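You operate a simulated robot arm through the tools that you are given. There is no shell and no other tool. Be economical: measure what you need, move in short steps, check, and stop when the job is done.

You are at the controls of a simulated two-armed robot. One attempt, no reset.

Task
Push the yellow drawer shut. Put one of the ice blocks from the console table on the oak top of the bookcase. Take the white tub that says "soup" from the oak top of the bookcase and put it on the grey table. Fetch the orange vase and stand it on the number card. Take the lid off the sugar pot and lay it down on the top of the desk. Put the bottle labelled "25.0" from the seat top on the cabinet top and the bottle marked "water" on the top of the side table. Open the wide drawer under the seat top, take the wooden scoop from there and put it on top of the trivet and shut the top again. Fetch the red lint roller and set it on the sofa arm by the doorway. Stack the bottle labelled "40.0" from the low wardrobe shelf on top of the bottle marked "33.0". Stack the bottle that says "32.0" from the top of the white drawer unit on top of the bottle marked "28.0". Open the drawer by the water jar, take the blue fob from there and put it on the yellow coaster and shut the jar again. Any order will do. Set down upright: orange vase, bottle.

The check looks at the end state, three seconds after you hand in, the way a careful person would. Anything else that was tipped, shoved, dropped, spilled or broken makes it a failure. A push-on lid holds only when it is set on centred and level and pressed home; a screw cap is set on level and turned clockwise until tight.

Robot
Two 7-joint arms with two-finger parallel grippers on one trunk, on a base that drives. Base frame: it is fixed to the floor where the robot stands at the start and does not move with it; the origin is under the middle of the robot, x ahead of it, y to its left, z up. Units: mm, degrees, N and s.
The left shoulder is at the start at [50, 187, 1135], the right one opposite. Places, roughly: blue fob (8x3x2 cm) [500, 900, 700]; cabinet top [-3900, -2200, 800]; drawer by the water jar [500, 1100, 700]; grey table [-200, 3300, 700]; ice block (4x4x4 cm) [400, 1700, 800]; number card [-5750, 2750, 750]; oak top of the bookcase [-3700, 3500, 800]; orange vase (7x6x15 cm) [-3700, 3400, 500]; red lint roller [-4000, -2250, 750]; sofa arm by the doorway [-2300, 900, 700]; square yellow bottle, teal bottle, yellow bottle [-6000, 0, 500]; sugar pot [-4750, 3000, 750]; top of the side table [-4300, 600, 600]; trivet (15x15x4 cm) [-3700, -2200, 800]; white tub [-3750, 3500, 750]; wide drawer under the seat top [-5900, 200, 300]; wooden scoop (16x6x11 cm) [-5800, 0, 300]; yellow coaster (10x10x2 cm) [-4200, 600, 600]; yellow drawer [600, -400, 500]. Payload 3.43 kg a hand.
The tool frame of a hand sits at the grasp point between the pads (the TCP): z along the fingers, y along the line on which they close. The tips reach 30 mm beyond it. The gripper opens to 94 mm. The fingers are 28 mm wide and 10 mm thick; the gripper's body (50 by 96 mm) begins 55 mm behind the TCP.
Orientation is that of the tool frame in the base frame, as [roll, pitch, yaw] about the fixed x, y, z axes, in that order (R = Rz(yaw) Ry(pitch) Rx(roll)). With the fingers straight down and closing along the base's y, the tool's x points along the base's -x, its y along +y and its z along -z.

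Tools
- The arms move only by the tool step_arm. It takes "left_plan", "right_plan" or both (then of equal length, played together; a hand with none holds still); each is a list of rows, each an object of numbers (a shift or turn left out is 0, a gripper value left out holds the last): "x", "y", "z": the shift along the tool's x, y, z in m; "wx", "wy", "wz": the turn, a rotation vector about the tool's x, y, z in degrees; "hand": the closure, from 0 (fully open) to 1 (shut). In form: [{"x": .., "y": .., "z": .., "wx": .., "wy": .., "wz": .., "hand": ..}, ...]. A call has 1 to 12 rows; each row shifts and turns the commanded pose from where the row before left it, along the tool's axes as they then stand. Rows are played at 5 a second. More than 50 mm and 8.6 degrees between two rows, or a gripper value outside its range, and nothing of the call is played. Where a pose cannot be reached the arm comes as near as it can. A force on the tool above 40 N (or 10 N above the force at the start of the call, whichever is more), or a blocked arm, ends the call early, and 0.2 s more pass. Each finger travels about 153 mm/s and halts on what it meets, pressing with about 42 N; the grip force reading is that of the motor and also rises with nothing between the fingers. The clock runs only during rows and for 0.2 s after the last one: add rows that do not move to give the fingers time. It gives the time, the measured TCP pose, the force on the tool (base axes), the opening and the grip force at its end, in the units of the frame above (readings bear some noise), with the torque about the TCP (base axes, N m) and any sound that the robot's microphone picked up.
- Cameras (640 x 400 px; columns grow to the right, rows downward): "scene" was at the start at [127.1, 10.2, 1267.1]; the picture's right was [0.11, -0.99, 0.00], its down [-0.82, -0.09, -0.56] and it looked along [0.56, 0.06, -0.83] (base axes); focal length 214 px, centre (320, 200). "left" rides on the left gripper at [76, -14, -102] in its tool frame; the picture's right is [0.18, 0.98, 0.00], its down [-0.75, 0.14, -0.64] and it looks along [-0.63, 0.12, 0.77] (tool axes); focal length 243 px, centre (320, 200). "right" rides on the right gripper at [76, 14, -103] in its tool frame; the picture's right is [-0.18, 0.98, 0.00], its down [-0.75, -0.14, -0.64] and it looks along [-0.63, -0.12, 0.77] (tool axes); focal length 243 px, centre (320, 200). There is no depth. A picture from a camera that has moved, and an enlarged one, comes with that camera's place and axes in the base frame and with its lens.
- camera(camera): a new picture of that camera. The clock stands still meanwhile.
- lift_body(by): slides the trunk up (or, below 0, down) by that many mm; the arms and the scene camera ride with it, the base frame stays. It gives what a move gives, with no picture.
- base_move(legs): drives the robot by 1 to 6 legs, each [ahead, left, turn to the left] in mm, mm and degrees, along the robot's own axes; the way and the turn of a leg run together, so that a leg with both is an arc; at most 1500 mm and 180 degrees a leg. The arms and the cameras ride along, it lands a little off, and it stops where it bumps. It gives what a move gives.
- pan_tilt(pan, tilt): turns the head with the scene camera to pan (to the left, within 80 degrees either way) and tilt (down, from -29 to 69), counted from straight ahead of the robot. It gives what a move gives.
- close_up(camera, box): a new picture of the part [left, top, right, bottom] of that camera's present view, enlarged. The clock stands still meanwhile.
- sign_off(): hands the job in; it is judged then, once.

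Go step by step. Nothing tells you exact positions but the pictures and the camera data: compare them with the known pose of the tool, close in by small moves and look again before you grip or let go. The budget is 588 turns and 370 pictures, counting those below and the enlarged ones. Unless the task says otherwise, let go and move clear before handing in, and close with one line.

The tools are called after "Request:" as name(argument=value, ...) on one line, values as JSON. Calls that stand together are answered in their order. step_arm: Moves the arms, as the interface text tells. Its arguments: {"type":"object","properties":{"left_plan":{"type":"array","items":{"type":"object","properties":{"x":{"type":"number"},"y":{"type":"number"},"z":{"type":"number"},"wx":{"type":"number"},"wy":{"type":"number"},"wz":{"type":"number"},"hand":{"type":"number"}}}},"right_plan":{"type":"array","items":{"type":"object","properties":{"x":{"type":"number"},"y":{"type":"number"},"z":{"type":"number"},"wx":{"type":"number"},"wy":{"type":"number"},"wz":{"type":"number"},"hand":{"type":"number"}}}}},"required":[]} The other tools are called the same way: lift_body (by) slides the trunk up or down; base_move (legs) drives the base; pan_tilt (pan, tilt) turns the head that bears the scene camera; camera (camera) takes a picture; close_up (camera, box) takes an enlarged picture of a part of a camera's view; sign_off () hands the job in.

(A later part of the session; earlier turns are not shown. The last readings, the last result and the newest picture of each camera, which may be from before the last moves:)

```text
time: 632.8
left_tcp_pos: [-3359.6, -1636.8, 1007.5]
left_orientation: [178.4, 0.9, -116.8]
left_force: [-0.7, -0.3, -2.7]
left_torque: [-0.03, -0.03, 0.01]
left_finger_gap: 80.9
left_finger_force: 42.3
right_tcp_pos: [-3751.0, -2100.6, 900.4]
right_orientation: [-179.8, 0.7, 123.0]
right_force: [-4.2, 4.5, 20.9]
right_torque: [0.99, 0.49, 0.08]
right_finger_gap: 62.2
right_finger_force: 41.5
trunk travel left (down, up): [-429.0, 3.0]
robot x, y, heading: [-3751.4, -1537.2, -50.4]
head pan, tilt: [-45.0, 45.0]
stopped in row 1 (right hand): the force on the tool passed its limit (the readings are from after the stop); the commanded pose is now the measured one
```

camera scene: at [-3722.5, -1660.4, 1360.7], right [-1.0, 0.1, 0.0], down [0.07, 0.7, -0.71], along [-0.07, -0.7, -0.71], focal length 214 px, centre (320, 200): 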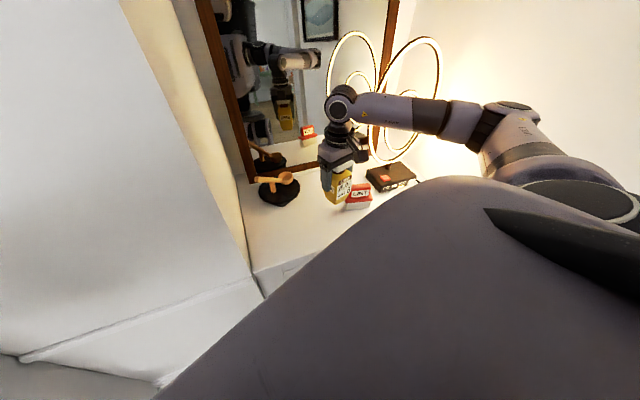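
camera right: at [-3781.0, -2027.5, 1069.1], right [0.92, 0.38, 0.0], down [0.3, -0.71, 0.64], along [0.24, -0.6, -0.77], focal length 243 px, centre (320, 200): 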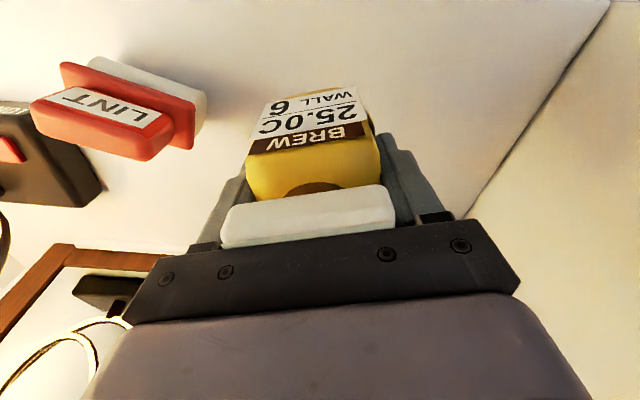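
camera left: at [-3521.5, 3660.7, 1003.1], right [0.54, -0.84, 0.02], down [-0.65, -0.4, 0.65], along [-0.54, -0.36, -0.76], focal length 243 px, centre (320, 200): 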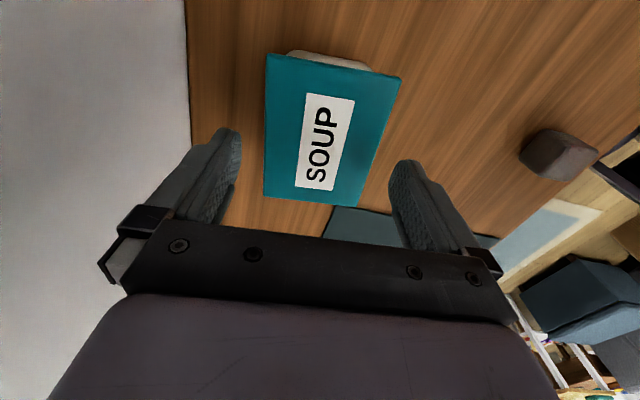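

Contact. I ease up, open, and lift straight off.

Request:
step_arm(right_plan=[{"z": -0.0015}, {"hand": 0}, {}, {}, {"z": -0.03}, {"z": -0.04}, {"z": -0.04}, {"z": -0.03}])

Request:
close_up(camera="scene", box=[230, 110, 430, 250])

Request:
camera(camera="right")

```text
time: 634.6
left_tcp_pos: [-3360.7, -1637.7, 1008.9]
left_orientation: [178.4, 1.0, -117.0]
left_force: [1.1, 0.0, -2.2]
left_torque: [-0.03, 0.01, 0.0]
left_finger_gap: 80.9
left_finger_force: 42.0
right_tcp_pos: [-3751.1, -2099.2, 1040.9]
right_orientation: [-179.7, 0.4, 123.0]
right_force: [0.0, -0.9, -0.2]
right_torque: [0.0, 0.03, -0.01]
right_finger_gap: 94.0
right_finger_force: 0.0
trunk travel left (down, up): [-429.0, 3.0]
robot x, y, heading: [-3749.9, -1534.4, -50.5]
head pan, tilt: [-45.0, 45.0]
```

```text
2.86 times, centred on (330, 180) of scene
camera zoom: at [-3722.6, -1660.0, 1360.6], right [-1.0, 0.1, 0.0], down [0.07, 0.7, -0.71], along [-0.07, -0.7, -0.71], focal length 613 px, centre (291, 257)
```

zoom: 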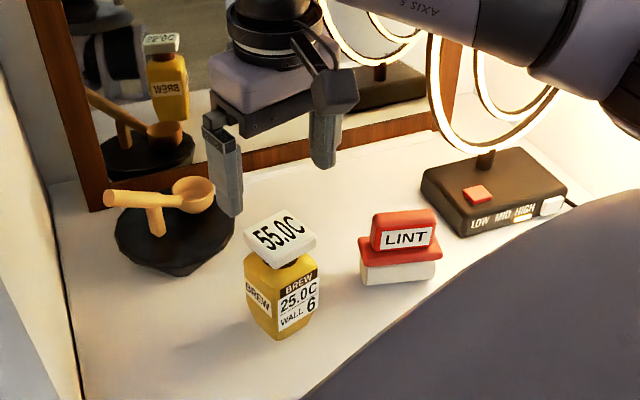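

```text
119 pictures are left
camera right: at [-3781.7, -2026.5, 1143.1], right [0.92, 0.38, 0.0], down [0.29, -0.7, 0.65], along [0.24, -0.6, -0.76], focal length 243 px, centre (320, 200)
```

right: 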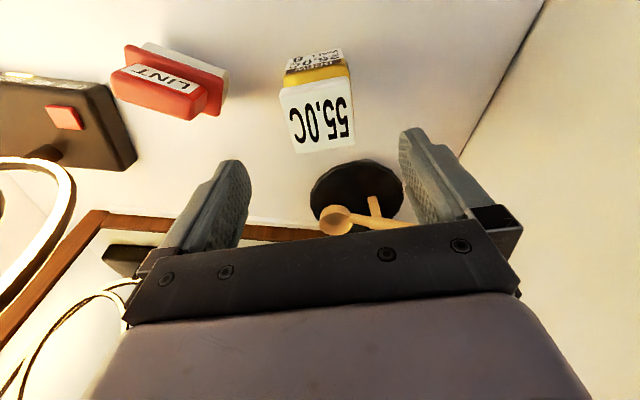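

The 25.0 bottle stands on the cabinet. Next the lint roller: I turn the hand 28° and move over its red handle near (-3895,-2150).

Request:
step_arm(right_plan=[{"wz": 8}, {"wz": 8}, {"wz": 8}, {"wz": 4}, {"x": -0.0095, "y": -0.037}, {"x": -0.0095, "y": -0.037}, {"x": -0.0095, "y": -0.037}, {"x": -0.0095, "y": -0.037}])

Request:
camera(camera="right")

Request:
close_up(camera="scene", box=[260, 90, 440, 230])

```text
time: 636.4
left_tcp_pos: [-3360.9, -1638.5, 1009.1]
left_orientation: [178.4, 1.1, -117.0]
left_force: [-0.3, 0.4, -3.5]
left_torque: [-0.05, 0.0, -0.03]
left_finger_gap: 80.9
left_finger_force: 42.4
right_tcp_pos: [-3895.7, -2150.7, 1039.8]
right_orientation: [-180.0, 0.6, 95.2]
right_force: [0.5, 0.5, -0.5]
right_torque: [0.02, 0.01, -0.02]
right_finger_gap: 94.1
right_finger_force: 0.0
trunk travel left (down, up): [-429.0, 3.0]
robot x, y, heading: [-3748.8, -1537.6, -50.3]
head pan, tilt: [-45.0, 45.0]
```

```text
118 pictures are left
camera right: at [-3889.8, -2072.8, 1141.7], right [1.0, -0.1, 0.0], down [-0.07, -0.76, 0.65], along [-0.06, -0.65, -0.76], focal length 243 px, centre (320, 200)
```

right: 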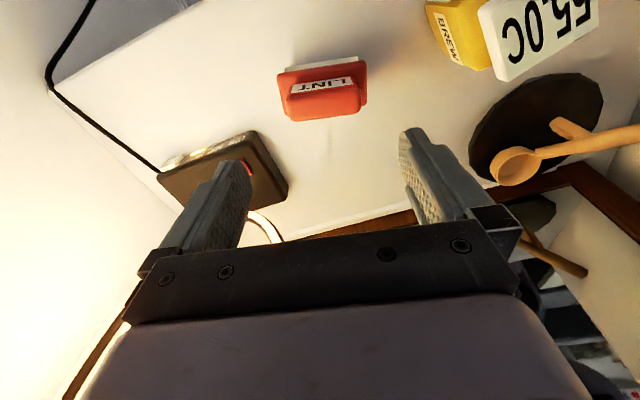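

```text
2.86 times, centred on (350, 160) of scene
camera zoom: at [-3723.1, -1660.0, 1360.7], right [-1.0, 0.1, 0.0], down [0.07, 0.7, -0.71], along [-0.07, -0.7, -0.71], focal length 613 px, centre (234, 314)
```

zoom: 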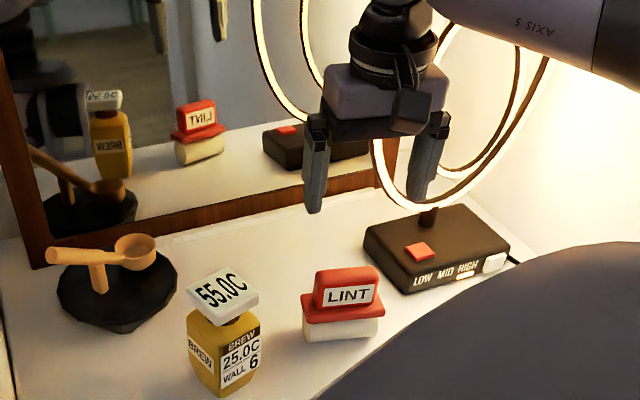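

Aligned over the handle and clear of the lamp. I descend in steps.

Request:
step_arm(right_plan=[{"z": 0.04}, {"z": 0.04}, {"z": 0.02}])

Request:
camera(camera="right")

Request:
close_up(camera="scene", box=[300, 110, 440, 230])

```text
time: 637.2
left_tcp_pos: [-3360.6, -1637.8, 1008.5]
left_orientation: [178.3, 1.0, -117.1]
left_force: [0.0, 0.0, -2.6]
left_torque: [0.0, 0.04, -0.03]
left_finger_gap: 80.6
left_finger_force: 41.5
right_tcp_pos: [-3896.1, -2152.6, 938.2]
right_orientation: [180.0, 0.7, 95.1]
right_force: [0.6, 0.2, -0.6]
right_torque: [0.01, 0.01, 0.0]
right_finger_gap: 93.9
right_finger_force: 0.1
trunk travel left (down, up): [-429.0, 3.0]
robot x, y, heading: [-3747.3, -1537.3, -50.4]
head pan, tilt: [-45.0, 45.0]
```

```text
116 pictures are left
camera right: at [-3889.2, -2073.9, 1041.6], right [1.0, -0.1, 0.0], down [-0.07, -0.76, 0.65], along [-0.06, -0.65, -0.76], focal length 243 px, centre (320, 200)
```

right: 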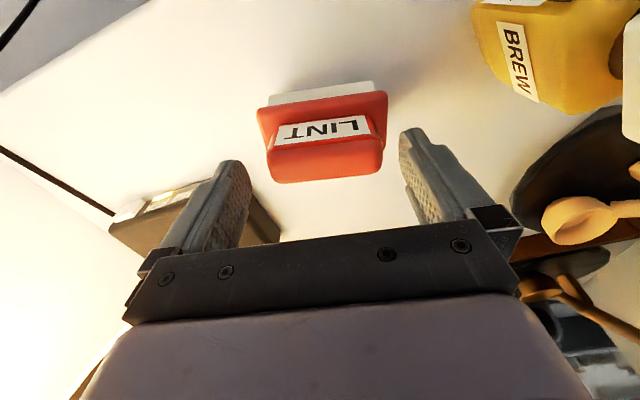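

```text
3.33 times, centred on (370, 170) of scene
camera zoom: at [-3722.8, -1660.2, 1360.7], right [-1.0, 0.1, 0.0], down [0.07, 0.7, -0.71], along [-0.07, -0.7, -0.71], focal length 715 px, centre (153, 300)
```

zoom: 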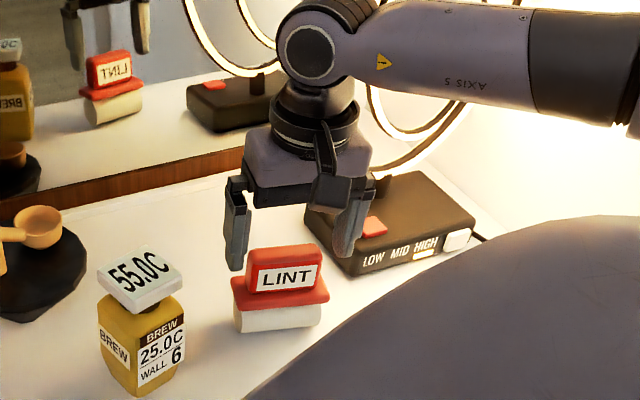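

Request:
step_arm(right_plan=[{"z": 0.018}, {"z": 0.016}])

Request:
close_up(camera="scene", box=[300, 110, 440, 230])

```text
time: 637.8
left_tcp_pos: [-3358.9, -1637.3, 1009.4]
left_orientation: [178.4, 0.9, -116.9]
left_force: [0.0, 0.2, -2.3]
left_torque: [-0.06, 0.02, -0.04]
left_finger_gap: 81.1
left_finger_force: 42.0
right_tcp_pos: [-3894.6, -2152.4, 907.7]
right_orientation: [179.9, 0.9, 95.1]
right_force: [0.4, 2.1, 13.6]
right_torque: [0.28, -0.63, 0.08]
right_finger_gap: 94.0
right_finger_force: 0.1
trunk travel left (down, up): [-429.0, 3.0]
robot x, y, heading: [-3748.9, -1535.8, -50.5]
head pan, tilt: [-45.0, 45.0]
```

```text
3.33 times, centred on (370, 170) of scene
camera zoom: at [-3722.3, -1658.0, 1361.3], right [-1.0, 0.1, 0.0], down [0.07, 0.7, -0.71], along [-0.07, -0.71, -0.71], focal length 715 px, centre (153, 300)
```

zoom: 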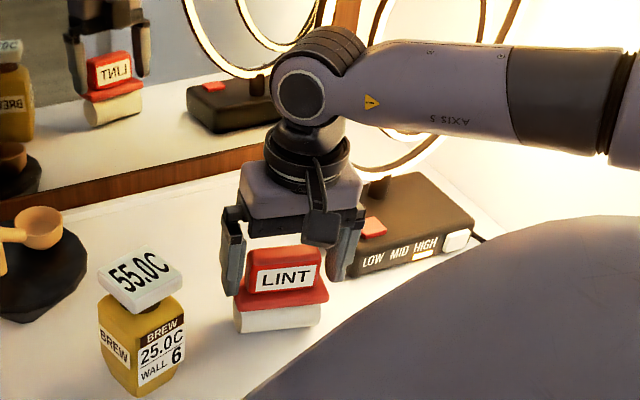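

Tips touch the flange; I rise 3 mm and close, then lift.

Request:
step_arm(right_plan=[{"z": -0.004}, {"hand": 1}, {}, {}])

Request:
step_arm(right_plan=[{"z": -0.03}, {"z": -0.04}, {"z": -0.04}])

Request:
camera(camera="right")

```text
time: 638.8
left_tcp_pos: [-3360.1, -1638.3, 1009.6]
left_orientation: [178.4, 0.9, -117.0]
left_force: [0.1, -0.2, -2.9]
left_torque: [-0.04, -0.01, -0.03]
left_finger_gap: 81.1
left_finger_force: 42.0
right_tcp_pos: [-3895.1, -2152.1, 909.4]
right_orientation: [-179.8, 0.5, 95.1]
right_force: [0.4, 0.1, -0.1]
right_torque: [-0.03, -0.05, -0.01]
right_finger_gap: 73.8
right_finger_force: 41.9
trunk travel left (down, up): [-429.0, 3.0]
robot x, y, heading: [-3749.6, -1537.9, -50.8]
head pan, tilt: [-45.0, 45.0]
```

```text
time: 639.6
left_tcp_pos: [-3358.6, -1637.7, 1008.6]
left_orientation: [178.5, 1.1, -117.0]
left_force: [1.0, -0.1, -3.1]
left_torque: [-0.02, -0.01, -0.02]
left_finger_gap: 81.2
left_finger_force: 42.2
right_tcp_pos: [-3895.0, -2151.3, 1020.4]
right_orientation: [-179.9, 0.5, 95.0]
right_force: [0.2, -0.1, -0.9]
right_torque: [0.02, -0.02, -0.01]
right_finger_gap: 73.5
right_finger_force: 41.5
trunk travel left (down, up): [-429.0, 3.0]
robot x, y, heading: [-3748.1, -1536.8, -50.6]
head pan, tilt: [-45.0, 45.0]
```

```text
113 pictures are left
camera right: at [-3888.3, -2073.2, 1122.0], right [1.0, -0.1, 0.0], down [-0.07, -0.76, 0.65], along [-0.06, -0.65, -0.76], focal length 243 px, centre (320, 200)
```

right: 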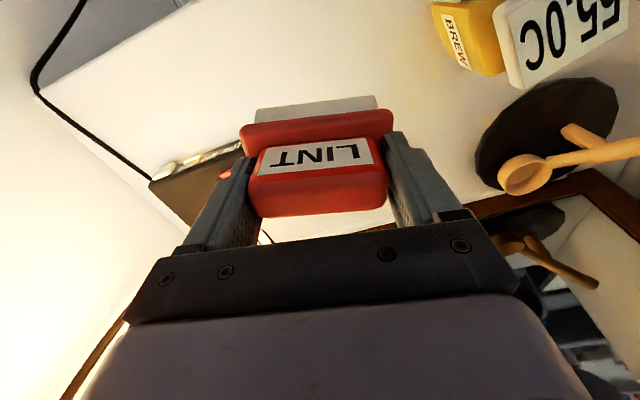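

The lint roller is held. I retreat from the alcove and head east toward the sofa arm by the doorway.

Request:
step_arm(right_plan=[{"z": -0.04}])

Request:
base_move(legs=[[-88, 74, 0], [0, 0, -11], [-500, 330, 0]])

Request:
step_arm(right_plan=[{"y": 0.04}, {"y": 0.04}, {"y": 0.04}, {"y": 0.04}, {"y": 0.04}, {"y": 0.04}, {"y": 0.03}])

Request:
camera(camera="scene")

```text
time: 640.0
left_tcp_pos: [-3359.0, -1638.2, 1007.9]
left_orientation: [178.3, 1.0, -116.8]
left_force: [1.1, 0.3, -2.5]
left_torque: [0.02, 0.02, 0.0]
left_finger_gap: 81.0
left_finger_force: 41.7
right_tcp_pos: [-3894.5, -2149.0, 1059.3]
right_orientation: [-179.9, 0.6, 95.0]
right_force: [-0.3, 0.0, -1.0]
right_torque: [0.01, -0.04, 0.02]
right_finger_gap: 73.6
right_finger_force: 41.5
trunk travel left (down, up): [-429.0, 3.0]
robot x, y, heading: [-3751.0, -1534.2, -50.4]
head pan, tilt: [-45.0, 45.0]
```

```text
time: 644.9
left_tcp_pos: [-3328.7, -1008.7, 1008.8]
left_orientation: [178.4, 1.0, -127.5]
left_force: [-0.5, -0.2, -2.3]
left_torque: [-0.04, 0.03, 0.01]
left_finger_gap: 80.8
left_finger_force: 41.4
right_tcp_pos: [-3948.4, -1412.1, 1057.6]
right_orientation: [-180.0, 0.6, 84.4]
right_force: [0.8, 0.2, -1.4]
right_torque: [-0.01, -0.01, 0.01]
right_finger_gap: 73.8
right_finger_force: 42.0
trunk travel left (down, up): [-429.0, 3.0]
robot x, y, heading: [-3695.4, -834.9, -61.1]
head pan, tilt: [-45.0, 45.0]
```

```text
time: 646.5
left_tcp_pos: [-3328.7, -1006.9, 1009.3]
left_orientation: [178.4, 1.0, -127.4]
left_force: [-0.1, 0.1, -2.0]
left_torque: [-0.06, 0.03, -0.03]
left_finger_gap: 80.9
left_finger_force: 42.0
right_tcp_pos: [-3679.3, -1438.0, 1060.3]
right_orientation: [-179.9, 0.6, 84.5]
right_force: [-0.1, 0.2, -1.0]
right_torque: [0.01, 0.01, 0.0]
right_finger_gap: 73.7
right_finger_force: 42.0
trunk travel left (down, up): [-429.0, 3.0]
robot x, y, heading: [-3693.3, -835.1, -61.0]
head pan, tilt: [-45.0, 45.0]
```

```text
112 pictures are left
camera scene: at [-3689.9, -962.8, 1360.7], right [-0.96, 0.28, 0.0], down [0.2, 0.68, -0.71], along [-0.2, -0.68, -0.71], focal length 214 px, centre (320, 200)
```

scene: 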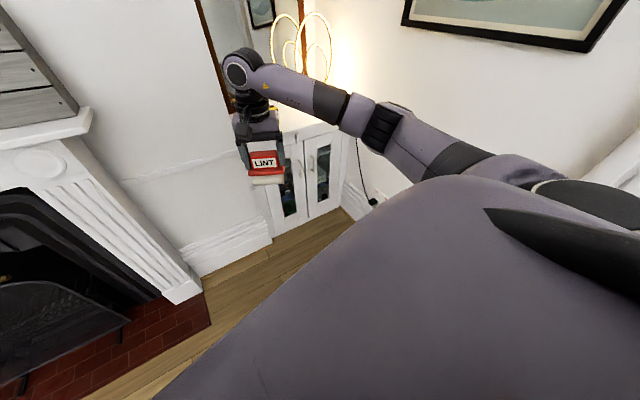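

Request:
base_move(legs=[[0, 0, 61], [800, 0, 0], [850, 0, 0], [0, 0, 90]])

Request:
pan_tilt(pan=0, tilt=32)

Request:
camera(camera="scene")

```text
time: 661.5
left_tcp_pos: [-2291.7, -481.3, 1008.4]
left_orientation: [178.4, 1.0, 24.9]
left_force: [-0.8, 1.1, -3.3]
left_torque: [0.0, -0.01, -0.03]
left_finger_gap: 80.8
left_finger_force: 41.9
right_tcp_pos: [-1781.0, -262.2, 1059.8]
right_orientation: [-180.0, 0.6, -123.1]
right_force: [0.6, -0.2, -1.6]
right_torque: [0.03, 0.01, 0.0]
right_finger_gap: 73.8
right_finger_force: 42.3
trunk travel left (down, up): [-429.0, 3.0]
robot x, y, heading: [-2046.2, -802.8, 91.4]
head pan, tilt: [-45.0, 45.0]
```

```text
time: 662.6
left_tcp_pos: [-2292.0, -481.1, 1008.6]
left_orientation: [178.4, 1.0, 25.0]
left_force: [-0.8, -0.6, -3.5]
left_torque: [-0.02, -0.02, 0.0]
left_finger_gap: 80.9
left_finger_force: 41.8
right_tcp_pos: [-1780.4, -260.8, 1060.0]
right_orientation: [180.0, 0.7, -123.1]
right_force: [1.2, 0.4, -1.1]
right_torque: [0.04, 0.0, 0.0]
right_finger_gap: 73.6
right_finger_force: 42.3
trunk travel left (down, up): [-429.0, 3.0]
robot x, y, heading: [-2047.3, -800.9, 91.4]
head pan, tilt: [0.0, 32.0]
```

```text
111 pictures are left
camera scene: at [-2052.5, -652.1, 1380.1], right [1.0, 0.02, 0.0], down [0.01, -0.53, -0.85], along [-0.02, 0.85, -0.53], focal length 214 px, centre (320, 200)
```

scene: 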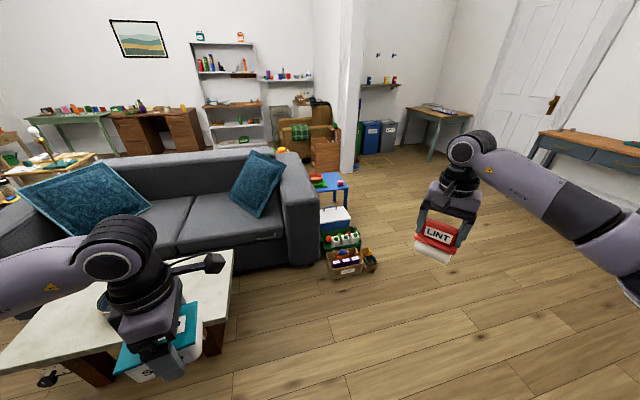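

Request:
close_up(camera="scene", box=[220, 130, 400, 290])

```text
2.50 times, centred on (310, 210) of scene
camera zoom: at [-2052.5, -652.1, 1380.1], right [1.0, 0.02, 0.0], down [0.01, -0.53, -0.85], along [-0.02, 0.85, -0.53], focal length 536 px, centre (345, 175)
```

zoom: 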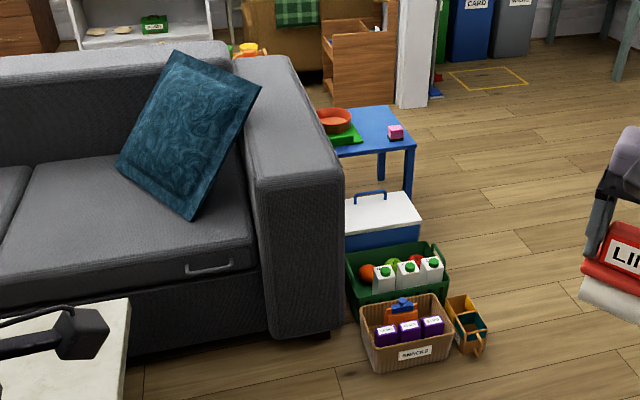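

The sofa arm's top is near z 615, running back from about (-2215,560). I drive up in front of it and turn so the right hand is above it.

Request:
base_move(legs=[[600, 110, 0], [360, 0, 0], [0, 0, 23.5]])

Request:
pan_tilt(pan=-20, tilt=48)

Request:
camera(camera="scene")

Request:
camera(camera="right")

```text
time: 666.2
left_tcp_pos: [-2416.3, 120.6, 1009.1]
left_orientation: [178.3, 1.0, 25.5]
left_force: [0.4, 0.5, -2.3]
left_torque: [0.04, -0.02, 0.01]
left_finger_gap: 81.2
left_finger_force: 42.0
right_tcp_pos: [-1908.0, 346.8, 1060.0]
right_orientation: [-179.9, 0.7, -122.5]
right_force: [1.0, 0.4, -2.4]
right_torque: [-0.01, -0.02, 0.01]
right_finger_gap: 73.5
right_finger_force: 41.7
trunk travel left (down, up): [-429.0, 3.0]
robot x, y, heading: [-2167.8, -197.8, 91.7]
head pan, tilt: [0.0, 32.0]
stopped in leg 1: the robot was blocked; the commanded pose is now the measured one
```

```text
time: 667.0
left_tcp_pos: [-2416.2, 122.0, 1009.1]
left_orientation: [178.3, 1.0, 25.5]
left_force: [-0.9, 0.0, -2.5]
left_torque: [0.01, 0.0, 0.01]
left_finger_gap: 81.1
left_finger_force: 41.7
right_tcp_pos: [-1907.8, 346.0, 1059.8]
right_orientation: [-179.9, 0.6, -122.6]
right_force: [0.0, -0.5, -0.7]
right_torque: [0.01, 0.0, 0.0]
right_finger_gap: 73.2
right_finger_force: 41.8
trunk travel left (down, up): [-429.0, 3.0]
robot x, y, heading: [-2166.3, -199.0, 91.9]
head pan, tilt: [-20.0, 48.0]
```

```text
109 pictures are left
camera scene: at [-2148.6, -61.1, 1356.5], right [0.95, -0.31, 0.0], down [-0.23, -0.71, -0.67], along [0.21, 0.64, -0.74], focal length 214 px, centre (320, 200)
```

scene: 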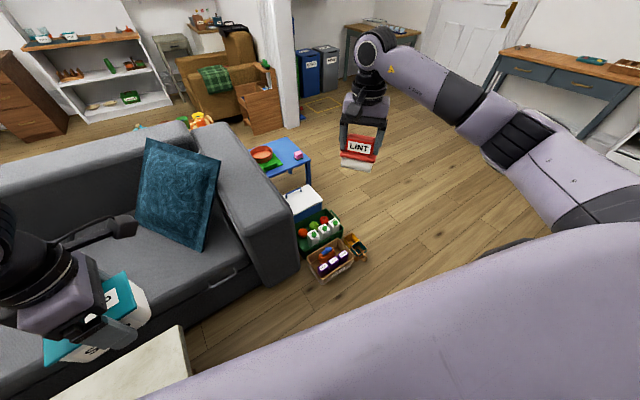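

```text
108 pictures are left
camera right: at [-1962.4, 289.5, 1161.9], right [-0.73, 0.68, 0.0], down [0.52, 0.55, 0.65], along [0.44, 0.48, -0.76], focal length 243 px, centre (320, 200)
```

right: 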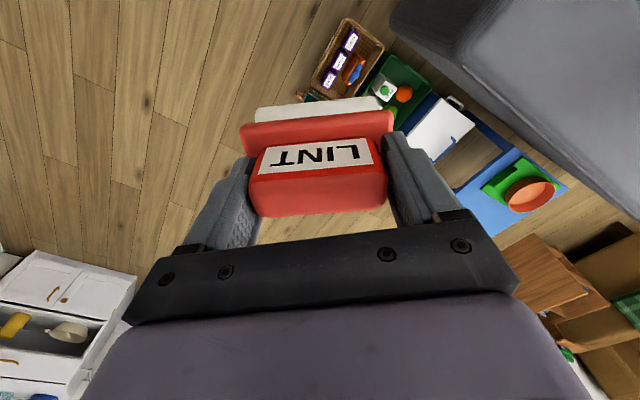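

The coffee table's corner blocked me. I sidestep right, go forward and turn.

Request:
base_move(legs=[[-10, -42, 0], [295, 0, 0], [0, 0, 23]])

Request:
pan_tilt(pan=-10, tilt=50)

Request:
camera(camera="scene")

```text
time: 670.7
left_tcp_pos: [-2488.5, 292.4, 1008.8]
left_orientation: [178.3, 1.0, 48.0]
left_force: [-0.4, 0.1, -2.9]
left_torque: [0.04, -0.01, 0.0]
left_finger_gap: 81.0
left_finger_force: 42.3
right_tcp_pos: [-2105.2, 694.3, 1059.9]
right_orientation: [180.0, 0.6, -100.0]
right_force: [-0.5, -0.3, -1.4]
right_torque: [-0.01, -0.03, 0.0]
right_finger_gap: 73.5
right_finger_force: 41.7
trunk travel left (down, up): [-429.0, 3.0]
robot x, y, heading: [-2139.6, 92.8, 114.3]
head pan, tilt: [-20.0, 48.0]
```

```text
time: 671.4
left_tcp_pos: [-2489.5, 292.8, 1008.3]
left_orientation: [178.3, 1.2, 48.0]
left_force: [0.2, -0.6, -2.8]
left_torque: [0.04, -0.04, 0.0]
left_finger_gap: 81.0
left_finger_force: 42.7
right_tcp_pos: [-2106.6, 695.7, 1060.0]
right_orientation: [-180.0, 0.7, -100.0]
right_force: [-0.9, 0.1, -0.8]
right_torque: [0.0, 0.01, -0.01]
right_finger_gap: 73.4
right_finger_force: 42.0
trunk travel left (down, up): [-429.0, 3.0]
robot x, y, heading: [-2137.4, 92.3, 114.3]
head pan, tilt: [-10.0, 50.0]
```

```text
107 pictures are left
camera scene: at [-2184.2, 223.1, 1353.8], right [0.97, 0.25, 0.0], down [0.19, -0.74, -0.64], along [-0.16, 0.62, -0.77], focal length 214 px, centre (320, 200)
```

scene: 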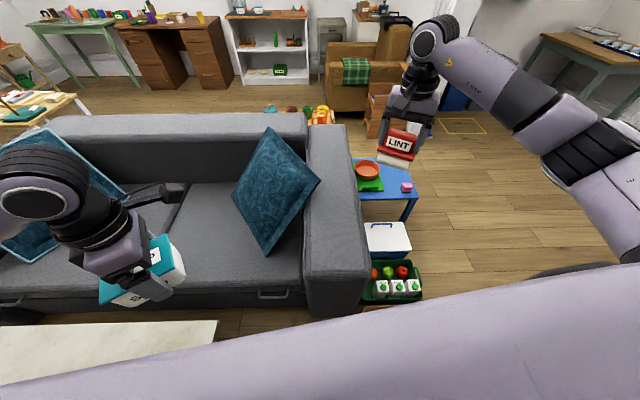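

I move the lint roller over the arm's middle and lower the trunk.

Request:
step_arm(right_plan=[{"x": 0.009, "y": 0.041}, {"x": 0.009, "y": 0.041}, {"x": 0.01, "y": 0.04}])

Request:
lift_body(by=-300)

Request:
camera(camera="scene")

Request:
camera(camera="right")

```text
time: 672.2
left_tcp_pos: [-2490.4, 292.3, 1007.5]
left_orientation: [178.3, 0.9, 48.0]
left_force: [-0.8, -0.4, -2.8]
left_torque: [0.04, 0.0, 0.01]
left_finger_gap: 80.9
left_finger_force: 41.8
right_tcp_pos: [-2230.9, 689.5, 1059.7]
right_orientation: [-180.0, 0.7, -100.0]
right_force: [0.3, 0.9, -0.6]
right_torque: [0.0, -0.05, -0.02]
right_finger_gap: 73.6
right_finger_force: 42.2
trunk travel left (down, up): [-429.0, 3.0]
robot x, y, heading: [-2142.7, 91.0, 114.1]
head pan, tilt: [-10.0, 50.0]
```

```text
time: 675.2
left_tcp_pos: [-2489.9, 291.9, 709.4]
left_orientation: [178.3, 1.0, 48.1]
left_force: [0.1, 0.3, -2.1]
left_torque: [0.04, -0.01, -0.01]
left_finger_gap: 80.9
left_finger_force: 42.3
right_tcp_pos: [-2229.4, 689.9, 758.8]
right_orientation: [-179.9, 0.5, -100.0]
right_force: [0.1, -0.6, -1.4]
right_torque: [-0.02, 0.03, -0.03]
right_finger_gap: 73.5
right_finger_force: 42.2
trunk travel left (down, up): [-129.0, 303.0]
robot x, y, heading: [-2138.4, 91.8, 114.4]
head pan, tilt: [-10.0, 50.0]
```

```text
106 pictures are left
camera scene: at [-2184.2, 223.0, 1053.8], right [0.97, 0.25, 0.0], down [0.19, -0.74, -0.64], along [-0.16, 0.62, -0.77], focal length 214 px, centre (320, 200)
```

scene: 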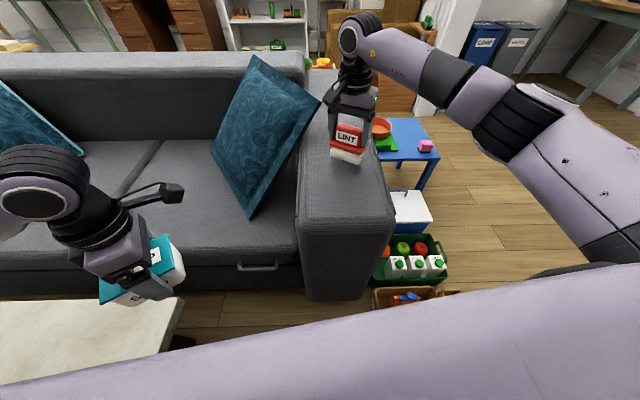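

```text
105 pictures are left
camera right: at [-2257.9, 616.4, 861.0], right [-0.94, 0.35, 0.0], down [0.27, 0.71, 0.65], along [0.23, 0.61, -0.76], focal length 243 px, centre (320, 200)
```

right: 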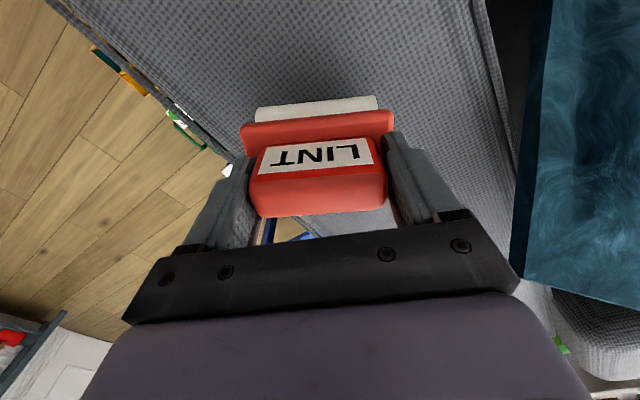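

Well placed over the arm. I lower in steps to contact.

Request:
step_arm(right_plan=[{"z": 0.02}, {"z": 0.02}])

Request:
step_arm(right_plan=[{"z": 0.005}, {"z": 0.005}])

Request:
step_arm(right_plan=[{"z": 0.004}, {"z": 0.004}])

Request:
close_up(camera="scene", box=[270, 90, 430, 210])

```text
time: 675.8
left_tcp_pos: [-2488.8, 291.2, 709.0]
left_orientation: [178.4, 0.9, 48.0]
left_force: [0.5, -0.3, -2.7]
left_torque: [0.04, -0.02, -0.03]
left_finger_gap: 81.2
left_finger_force: 41.7
right_tcp_pos: [-2228.8, 689.1, 744.6]
right_orientation: [179.4, 1.0, -99.9]
right_force: [4.4, -5.7, 16.8]
right_torque: [-0.98, -0.93, -0.15]
right_finger_gap: 73.8
right_finger_force: 42.3
trunk travel left (down, up): [-129.0, 303.0]
robot x, y, heading: [-2139.8, 93.4, 114.3]
head pan, tilt: [-10.0, 50.0]
stopped in row 2 (right hand): the force on the tool passed its limit (the readings are from after the stop); the commanded pose is now the measured one
```

```text
time: 676.2
left_tcp_pos: [-2488.4, 291.7, 708.4]
left_orientation: [178.4, 1.0, 47.9]
left_force: [0.1, 0.1, -2.2]
left_torque: [0.04, -0.05, 0.01]
left_finger_gap: 81.2
left_finger_force: 42.0
right_tcp_pos: [-2229.4, 689.1, 744.2]
right_orientation: [179.3, 1.0, -100.0]
right_force: [3.5, -5.4, 15.2]
right_torque: [-0.97, -0.9, -0.1]
right_finger_gap: 73.8
right_finger_force: 42.2
trunk travel left (down, up): [-129.0, 303.0]
robot x, y, heading: [-2141.5, 94.6, 114.3]
head pan, tilt: [-10.0, 50.0]
stopped in row 2 (right hand): the force on the tool passed its limit (the readings are from after the stop); the commanded pose is now the measured one
```

```text
time: 676.7
left_tcp_pos: [-2489.4, 290.4, 707.6]
left_orientation: [178.2, 1.0, 48.0]
left_force: [-0.2, 0.1, -2.9]
left_torque: [0.03, -0.04, -0.01]
left_finger_gap: 81.0
left_finger_force: 42.2
right_tcp_pos: [-2231.0, 690.2, 744.3]
right_orientation: [179.0, 1.2, -99.9]
right_force: [3.3, -4.5, 16.7]
right_torque: [-0.88, -0.89, -0.05]
right_finger_gap: 73.7
right_finger_force: 41.9
trunk travel left (down, up): [-129.0, 303.0]
robot x, y, heading: [-2138.6, 90.7, 114.1]
head pan, tilt: [-10.0, 50.0]
stopped in row 2 (right hand): the force on the tool passed its limit (the readings are from after the stop); the commanded pose is now the measured one
```

```text
3.33 times, centred on (350, 150) of scene
camera zoom: at [-2183.4, 221.2, 1053.8], right [0.97, 0.25, 0.0], down [0.19, -0.74, -0.64], along [-0.16, 0.62, -0.76], focal length 715 px, centre (220, 367)
```

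zoom: 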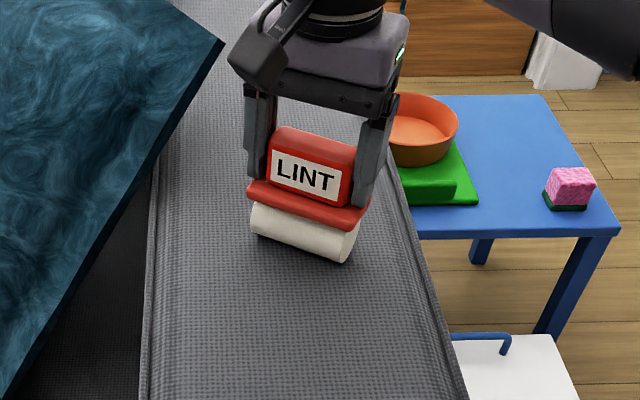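

It rests on the arm. I ease up a little, open, and watch.

Request:
step_arm(right_plan=[{"z": -0.002}, {"hand": 0.1}, {}, {}])

Request:
close_up(camera="scene", box=[270, 90, 430, 210])

```text
time: 677.7
left_tcp_pos: [-2488.1, 291.6, 708.1]
left_orientation: [178.3, 1.0, 48.1]
left_force: [-0.1, 0.3, -2.2]
left_torque: [0.02, 0.01, 0.01]
left_finger_gap: 81.1
left_finger_force: 42.0
right_tcp_pos: [-2231.8, 691.6, 745.0]
right_orientation: [179.0, 1.3, -99.9]
right_force: [-6.2, 1.8, 14.1]
right_torque: [-0.2, -0.03, -0.06]
right_finger_gap: 82.6
right_finger_force: 0.1
trunk travel left (down, up): [-129.0, 303.0]
robot x, y, heading: [-2139.4, 91.1, 114.3]
head pan, tilt: [-10.0, 50.0]
```

```text
3.33 times, centred on (350, 150) of scene
camera zoom: at [-2184.0, 221.8, 1054.0], right [0.97, 0.25, 0.0], down [0.19, -0.74, -0.64], along [-0.16, 0.62, -0.77], focal length 715 px, centre (220, 367)
```

zoom: 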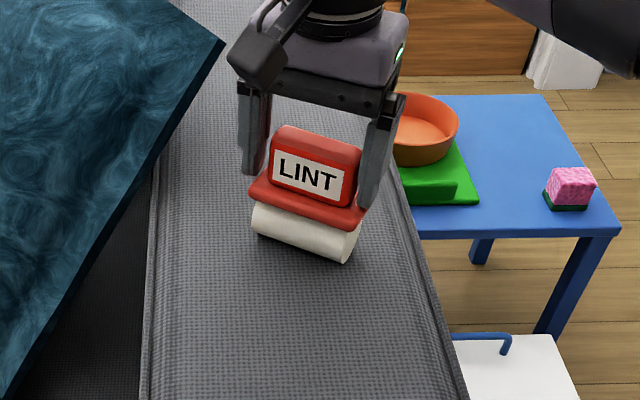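

Request:
step_arm(right_plan=[{"z": -0.004}, {"hand": 0}, {"z": -0.01}, {"z": -0.03}, {"z": -0.04}, {"z": -0.04}])

Request:
close_up(camera="scene", box=[270, 70, 430, 210])

Request:
camera(camera="right")

```text
time: 679.1
left_tcp_pos: [-2489.1, 291.7, 707.3]
left_orientation: [178.4, 1.1, 48.0]
left_force: [-0.8, -1.0, -2.9]
left_torque: [-0.01, 0.01, 0.01]
left_finger_gap: 80.9
left_finger_force: 42.3
right_tcp_pos: [-2229.0, 685.9, 868.6]
right_orientation: [179.2, 1.1, -100.0]
right_force: [0.4, -0.1, -0.7]
right_torque: [0.05, 0.01, -0.02]
right_finger_gap: 93.9
right_finger_force: 0.1
trunk travel left (down, up): [-129.0, 303.0]
robot x, y, heading: [-2137.0, 92.3, 114.2]
head pan, tilt: [-10.0, 50.0]
```

```text
2.86 times, centred on (350, 140) of scene
camera zoom: at [-2183.8, 222.7, 1053.7], right [0.97, 0.25, 0.0], down [0.19, -0.74, -0.64], along [-0.16, 0.62, -0.77], focal length 613 px, centre (234, 371)
```

zoom: 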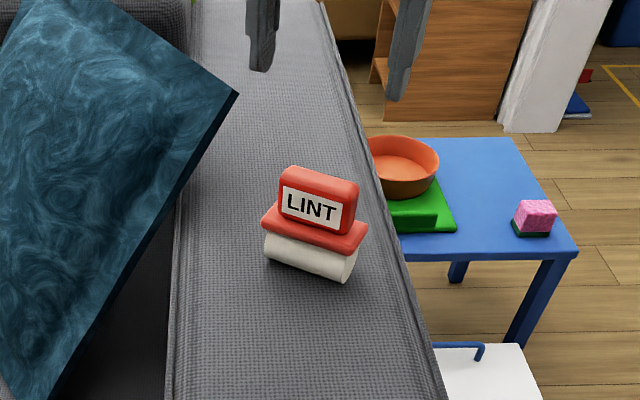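

```text
101 pictures are left
camera right: at [-2256.4, 612.8, 970.2], right [-0.94, 0.35, 0.02], down [0.28, 0.7, 0.65], along [0.22, 0.62, -0.76], focal length 243 px, centre (320, 200)
```

right: 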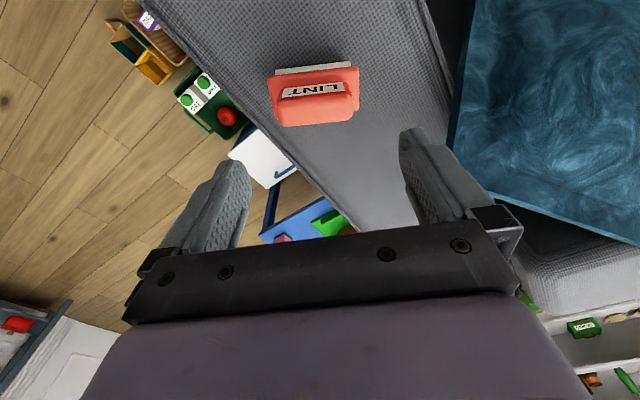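

The lint roller stands on the sofa arm. Last, the soup tub: I back off and drive round to the grey table.

Request:
lift_body(by=200)

Request:
base_move(legs=[[-220, -60, 0], [0, 0, -24], [0, -900, 0], [1450, 0, 0], [700, -500, 0]])

Request:
pan_tilt(pan=-15, tilt=30)

Request:
camera(camera="scene")

```text
time: 681.2
left_tcp_pos: [-2488.6, 292.4, 907.6]
left_orientation: [178.2, 1.0, 48.1]
left_force: [0.6, 0.2, -3.5]
left_torque: [0.02, 0.0, 0.03]
left_finger_gap: 80.9
left_finger_force: 42.3
right_tcp_pos: [-2228.3, 688.2, 1067.2]
right_orientation: [179.2, 1.1, -99.9]
right_force: [-0.2, -0.1, -0.2]
right_torque: [-0.02, 0.0, 0.02]
right_finger_gap: 94.0
right_finger_force: 0.1
trunk travel left (down, up): [-329.0, 103.0]
robot x, y, heading: [-2140.0, 89.3, 114.5]
head pan, tilt: [-10.0, 50.0]
```

```text
time: 699.6
left_tcp_pos: [-859.8, 2396.4, 908.3]
left_orientation: [178.4, 1.1, 24.8]
left_force: [0.8, 0.4, -2.5]
left_torque: [0.02, -0.02, -0.01]
left_finger_gap: 80.9
left_finger_force: 41.8
right_tcp_pos: [-465.1, 2657.0, 1068.0]
right_orientation: [179.1, 1.1, -123.2]
right_force: [0.0, 0.4, 0.0]
right_torque: [0.0, 0.01, 0.02]
right_finger_gap: 93.7
right_finger_force: 0.0
trunk travel left (down, up): [-329.0, 103.0]
robot x, y, heading: [-615.5, 2077.6, 91.2]
head pan, tilt: [-10.0, 50.0]
```

```text
time: 700.4
left_tcp_pos: [-860.0, 2397.8, 908.5]
left_orientation: [178.2, 1.1, 24.8]
left_force: [0.1, -0.4, -2.9]
left_torque: [0.01, -0.04, -0.01]
left_finger_gap: 80.7
left_finger_force: 42.1
right_tcp_pos: [-465.7, 2658.1, 1069.1]
right_orientation: [179.1, 1.1, -123.1]
right_force: [0.9, 0.3, -0.8]
right_torque: [-0.01, 0.04, -0.01]
right_finger_gap: 94.1
right_finger_force: 0.0
trunk travel left (down, up): [-329.0, 103.0]
robot x, y, heading: [-615.1, 2076.6, 91.3]
head pan, tilt: [-15.0, 30.0]
```

```text
100 pictures are left
camera scene: at [-598.3, 2223.4, 1283.2], right [0.97, -0.24, 0.0], down [-0.12, -0.49, -0.87], along [0.21, 0.84, -0.5], focal length 214 px, centre (320, 200)
```

scene: 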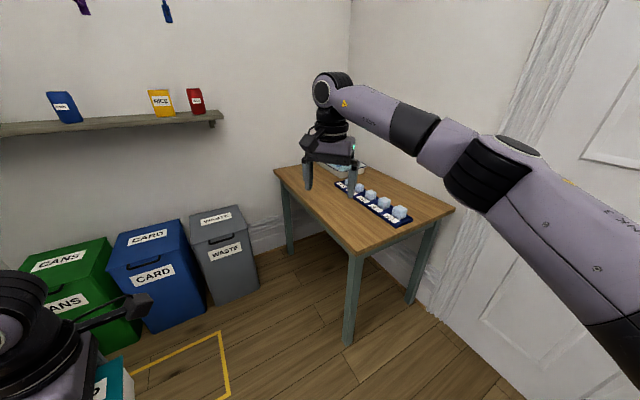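

The grey table (top z ≈ 715) has free space near (-250,3020) on its west side. I drive to that side, facing it.

Request:
base_move(legs=[[0, 0, -75], [100, 600, 0]])

Request:
pan_tilt(pan=15, tilt=42)

Request:
camera(camera="scene")

Request:
camera(camera="left")

```text
time: 707.2
left_tcp_pos: [-406.6, 2995.8, 907.5]
left_orientation: [178.3, 1.2, -52.5]
left_force: [-0.7, 0.7, -3.0]
left_torque: [-0.04, -0.02, 0.01]
left_finger_gap: 81.1
left_finger_force: 41.9
right_tcp_pos: [-66.7, 2668.3, 1067.1]
right_orientation: [179.1, 1.1, 159.6]
right_force: [-0.2, 0.0, 0.7]
right_torque: [0.0, -0.02, -0.03]
right_finger_gap: 94.1
right_finger_force: 0.1
trunk travel left (down, up): [-329.0, 103.0]
robot x, y, heading: [-667.3, 2689.1, 13.9]
head pan, tilt: [-15.0, 30.0]
```

```text
time: 708.1
left_tcp_pos: [-408.0, 2996.0, 907.4]
left_orientation: [178.4, 1.0, -52.5]
left_force: [0.3, -0.1, -1.8]
left_torque: [-0.02, -0.05, 0.03]
left_finger_gap: 80.9
left_finger_force: 41.8
right_tcp_pos: [-66.6, 2667.8, 1068.7]
right_orientation: [179.1, 1.0, 159.6]
right_force: [0.0, 0.2, -0.7]
right_torque: [0.0, 0.02, 0.02]
right_finger_gap: 94.0
right_finger_force: 0.0
trunk travel left (down, up): [-329.0, 103.0]
robot x, y, heading: [-664.1, 2687.0, 14.3]
head pan, tilt: [15.0, 42.0]
```

```text
99 pictures are left
camera scene: at [-539.6, 2744.3, 1265.0], right [0.48, -0.88, 0.0], down [-0.59, -0.32, -0.74], along [0.65, 0.36, -0.67], focal length 214 px, centre (320, 200)
```

scene: 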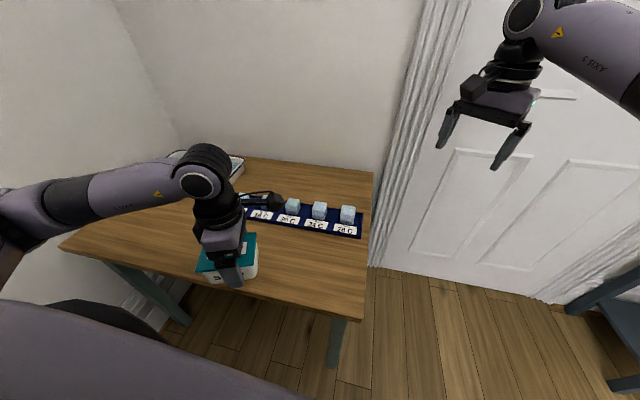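

```text
98 pictures are left
camera left: at [-345.5, 2944.7, 1007.1], right [-0.67, -0.74, 0.03], down [-0.55, 0.51, 0.66], along [-0.51, 0.43, -0.75], focal length 243 px, centre (320, 200)
```

left: 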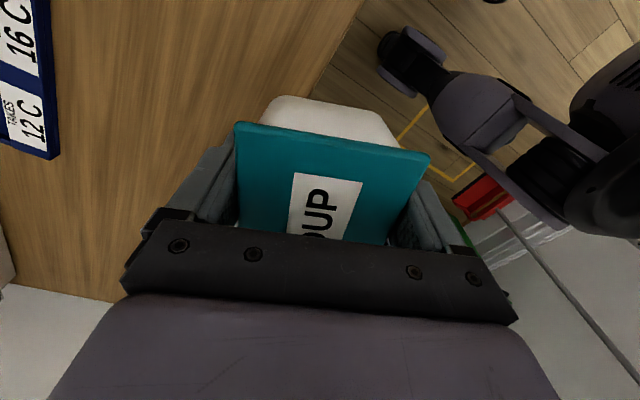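

The tub is at the table's edge; I move it about 110 mm inward to (-300,3010) and lower.

Request:
step_arm(left_plan=[{"x": 0.018, "y": -0.031}, {"x": 0.018, "y": -0.031}, {"x": 0.019, "y": -0.032}])

Request:
lift_body(by=-120)

Request:
camera(camera="scene")

Request:
camera(camera="left")

```text
time: 708.9
left_tcp_pos: [-298.4, 3010.0, 902.8]
left_orientation: [178.4, 1.2, -52.5]
left_force: [0.8, -0.5, -2.8]
left_torque: [-0.03, 0.04, -0.02]
left_finger_gap: 81.1
left_finger_force: 42.2
right_tcp_pos: [-65.3, 2668.6, 1067.3]
right_orientation: [179.1, 1.1, 159.7]
right_force: [0.7, -0.6, 0.0]
right_torque: [-0.02, -0.03, 0.01]
right_finger_gap: 94.1
right_finger_force: 0.1
trunk travel left (down, up): [-329.0, 103.0]
robot x, y, heading: [-669.8, 2685.7, 13.8]
head pan, tilt: [15.0, 42.0]
```

```text
time: 710.4
left_tcp_pos: [-299.6, 3009.0, 783.5]
left_orientation: [178.3, 1.1, -52.4]
left_force: [0.0, -0.5, -2.3]
left_torque: [0.02, -0.04, 0.0]
left_finger_gap: 81.2
left_finger_force: 41.4
right_tcp_pos: [-66.8, 2668.7, 948.9]
right_orientation: [179.1, 1.0, 159.6]
right_force: [0.0, -0.2, -0.7]
right_torque: [0.01, -0.03, 0.01]
right_finger_gap: 94.2
right_finger_force: 0.1
trunk travel left (down, up): [-209.0, 223.0]
robot x, y, heading: [-667.6, 2686.0, 13.9]
head pan, tilt: [15.0, 42.0]
```

```text
97 pictures are left
camera scene: at [-539.7, 2744.3, 1145.0], right [0.48, -0.88, 0.0], down [-0.59, -0.32, -0.74], along [0.65, 0.36, -0.67], focal length 214 px, centre (320, 200)
```

scene: 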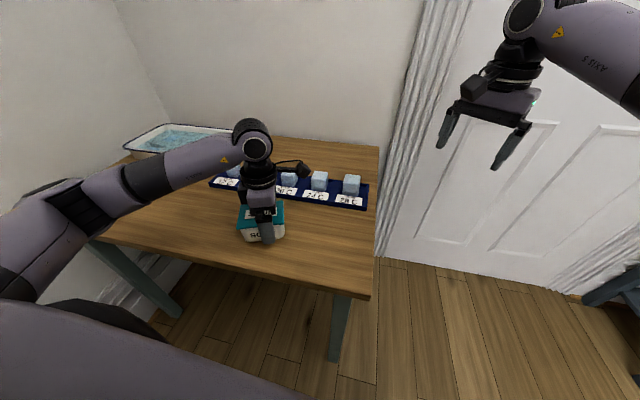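

```text
96 pictures are left
camera left: at [-237.4, 2958.0, 882.5], right [-0.67, -0.74, 0.03], down [-0.55, 0.51, 0.66], along [-0.5, 0.43, -0.75], focal length 243 px, centre (320, 200)
```

left: 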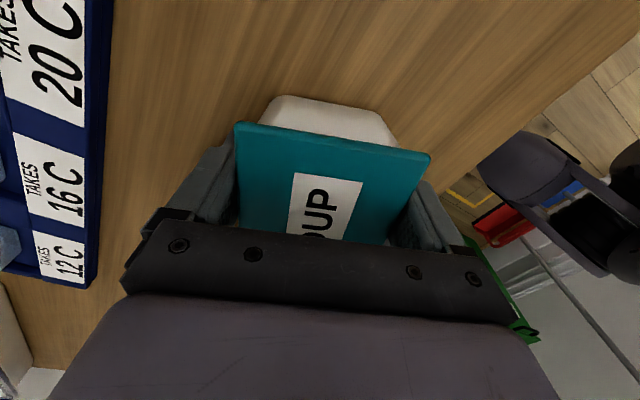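

Clear of the tray on one side and the edge on the other. I lower to contact.

Request:
step_arm(left_plan=[{"z": 0.01}, {"z": 0.008}])

Request:
step_arm(left_plan=[{"z": 0.003}, {"z": 0.003}])

Request:
step_arm(left_plan=[{"z": 0.003}, {"z": 0.003}])

```text
time: 711.0
left_tcp_pos: [-299.3, 3007.7, 771.4]
left_orientation: [178.9, 0.7, -52.5]
left_force: [-3.1, -0.5, 38.6]
left_torque: [-0.09, -0.16, -0.02]
left_finger_gap: 80.7
left_finger_force: 42.1
right_tcp_pos: [-67.8, 2665.9, 949.8]
right_orientation: [179.0, 1.3, 159.6]
right_force: [-0.1, 0.4, 0.7]
right_torque: [0.05, 0.01, 0.0]
right_finger_gap: 94.2
right_finger_force: 0.1
trunk travel left (down, up): [-209.0, 223.0]
robot x, y, heading: [-669.3, 2686.5, 14.0]
head pan, tilt: [15.0, 42.0]
```

```text
time: 711.4
left_tcp_pos: [-297.9, 3007.4, 771.2]
left_orientation: [179.0, 0.7, -52.7]
left_force: [-9.5, -4.2, 18.2]
left_torque: [0.9, 0.4, 0.24]
left_finger_gap: 81.0
left_finger_force: 42.3
right_tcp_pos: [-68.4, 2666.8, 949.1]
right_orientation: [179.0, 1.2, 159.6]
right_force: [0.0, -0.5, 0.3]
right_torque: [-0.01, -0.04, 0.03]
right_finger_gap: 94.0
right_finger_force: 0.0
trunk travel left (down, up): [-209.0, 223.0]
robot x, y, heading: [-665.9, 2686.9, 13.9]
head pan, tilt: [15.0, 42.0]
stopped in row 1 (left hand): the force on the tool passed its limit (the readings are from after the stop); the commanded pose is now the measured one
```

```text
time: 711.9
left_tcp_pos: [-297.3, 3007.8, 771.0]
left_orientation: [179.3, 0.3, -52.7]
left_force: [-8.7, -3.4, 15.3]
left_torque: [0.72, 0.0, 0.2]
left_finger_gap: 80.9
left_finger_force: 41.6
right_tcp_pos: [-67.2, 2668.1, 949.4]
right_orientation: [179.0, 1.2, 159.6]
right_force: [0.3, -0.3, -0.6]
right_torque: [0.03, -0.04, 0.02]
right_finger_gap: 93.9
right_finger_force: 0.0
trunk travel left (down, up): [-209.0, 223.0]
robot x, y, heading: [-668.0, 2684.6, 13.9]
head pan, tilt: [15.0, 42.0]
stopped in row 2 (left hand): the force on the tool passed its limit (the readings are from after the stop); the commanded pose is now the measured one
```

Contact at z ≈ 771. I ease up, open, and lift away.

Request:
step_arm(left_plan=[{"z": -0.002}, {"hand": 0}, {}, {}, {"z": -0.03}, {"z": -0.04}, {"z": -0.05}])

Request:
close_up(camera="scene", box=[180, 130, 400, 300])

```text
time: 713.5
left_tcp_pos: [-296.4, 3009.1, 891.9]
left_orientation: [179.1, 0.3, -52.4]
left_force: [-0.7, -0.3, 0.7]
left_torque: [-0.01, 0.03, -0.02]
left_finger_gap: 93.8
left_finger_force: 0.1
right_tcp_pos: [-66.0, 2669.2, 948.3]
right_orientation: [179.1, 1.1, 159.6]
right_force: [0.5, 0.4, 0.1]
right_torque: [0.0, -0.04, 0.01]
right_finger_gap: 93.8
right_finger_force: 0.1
trunk travel left (down, up): [-209.0, 223.0]
robot x, y, heading: [-666.8, 2689.5, 14.0]
head pan, tilt: [15.0, 42.0]
```

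```text
2.35 times, centred on (290, 215) of scene
camera zoom: at [-539.9, 2744.2, 1145.0], right [0.48, -0.88, 0.0], down [-0.59, -0.32, -0.74], along [0.65, 0.36, -0.67], focal length 505 px, centre (391, 165)
```

zoom: 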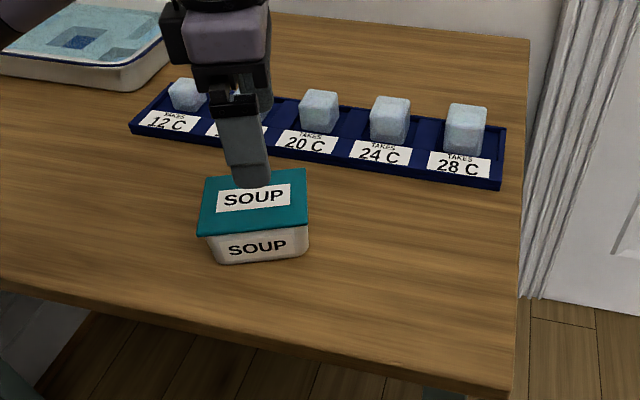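

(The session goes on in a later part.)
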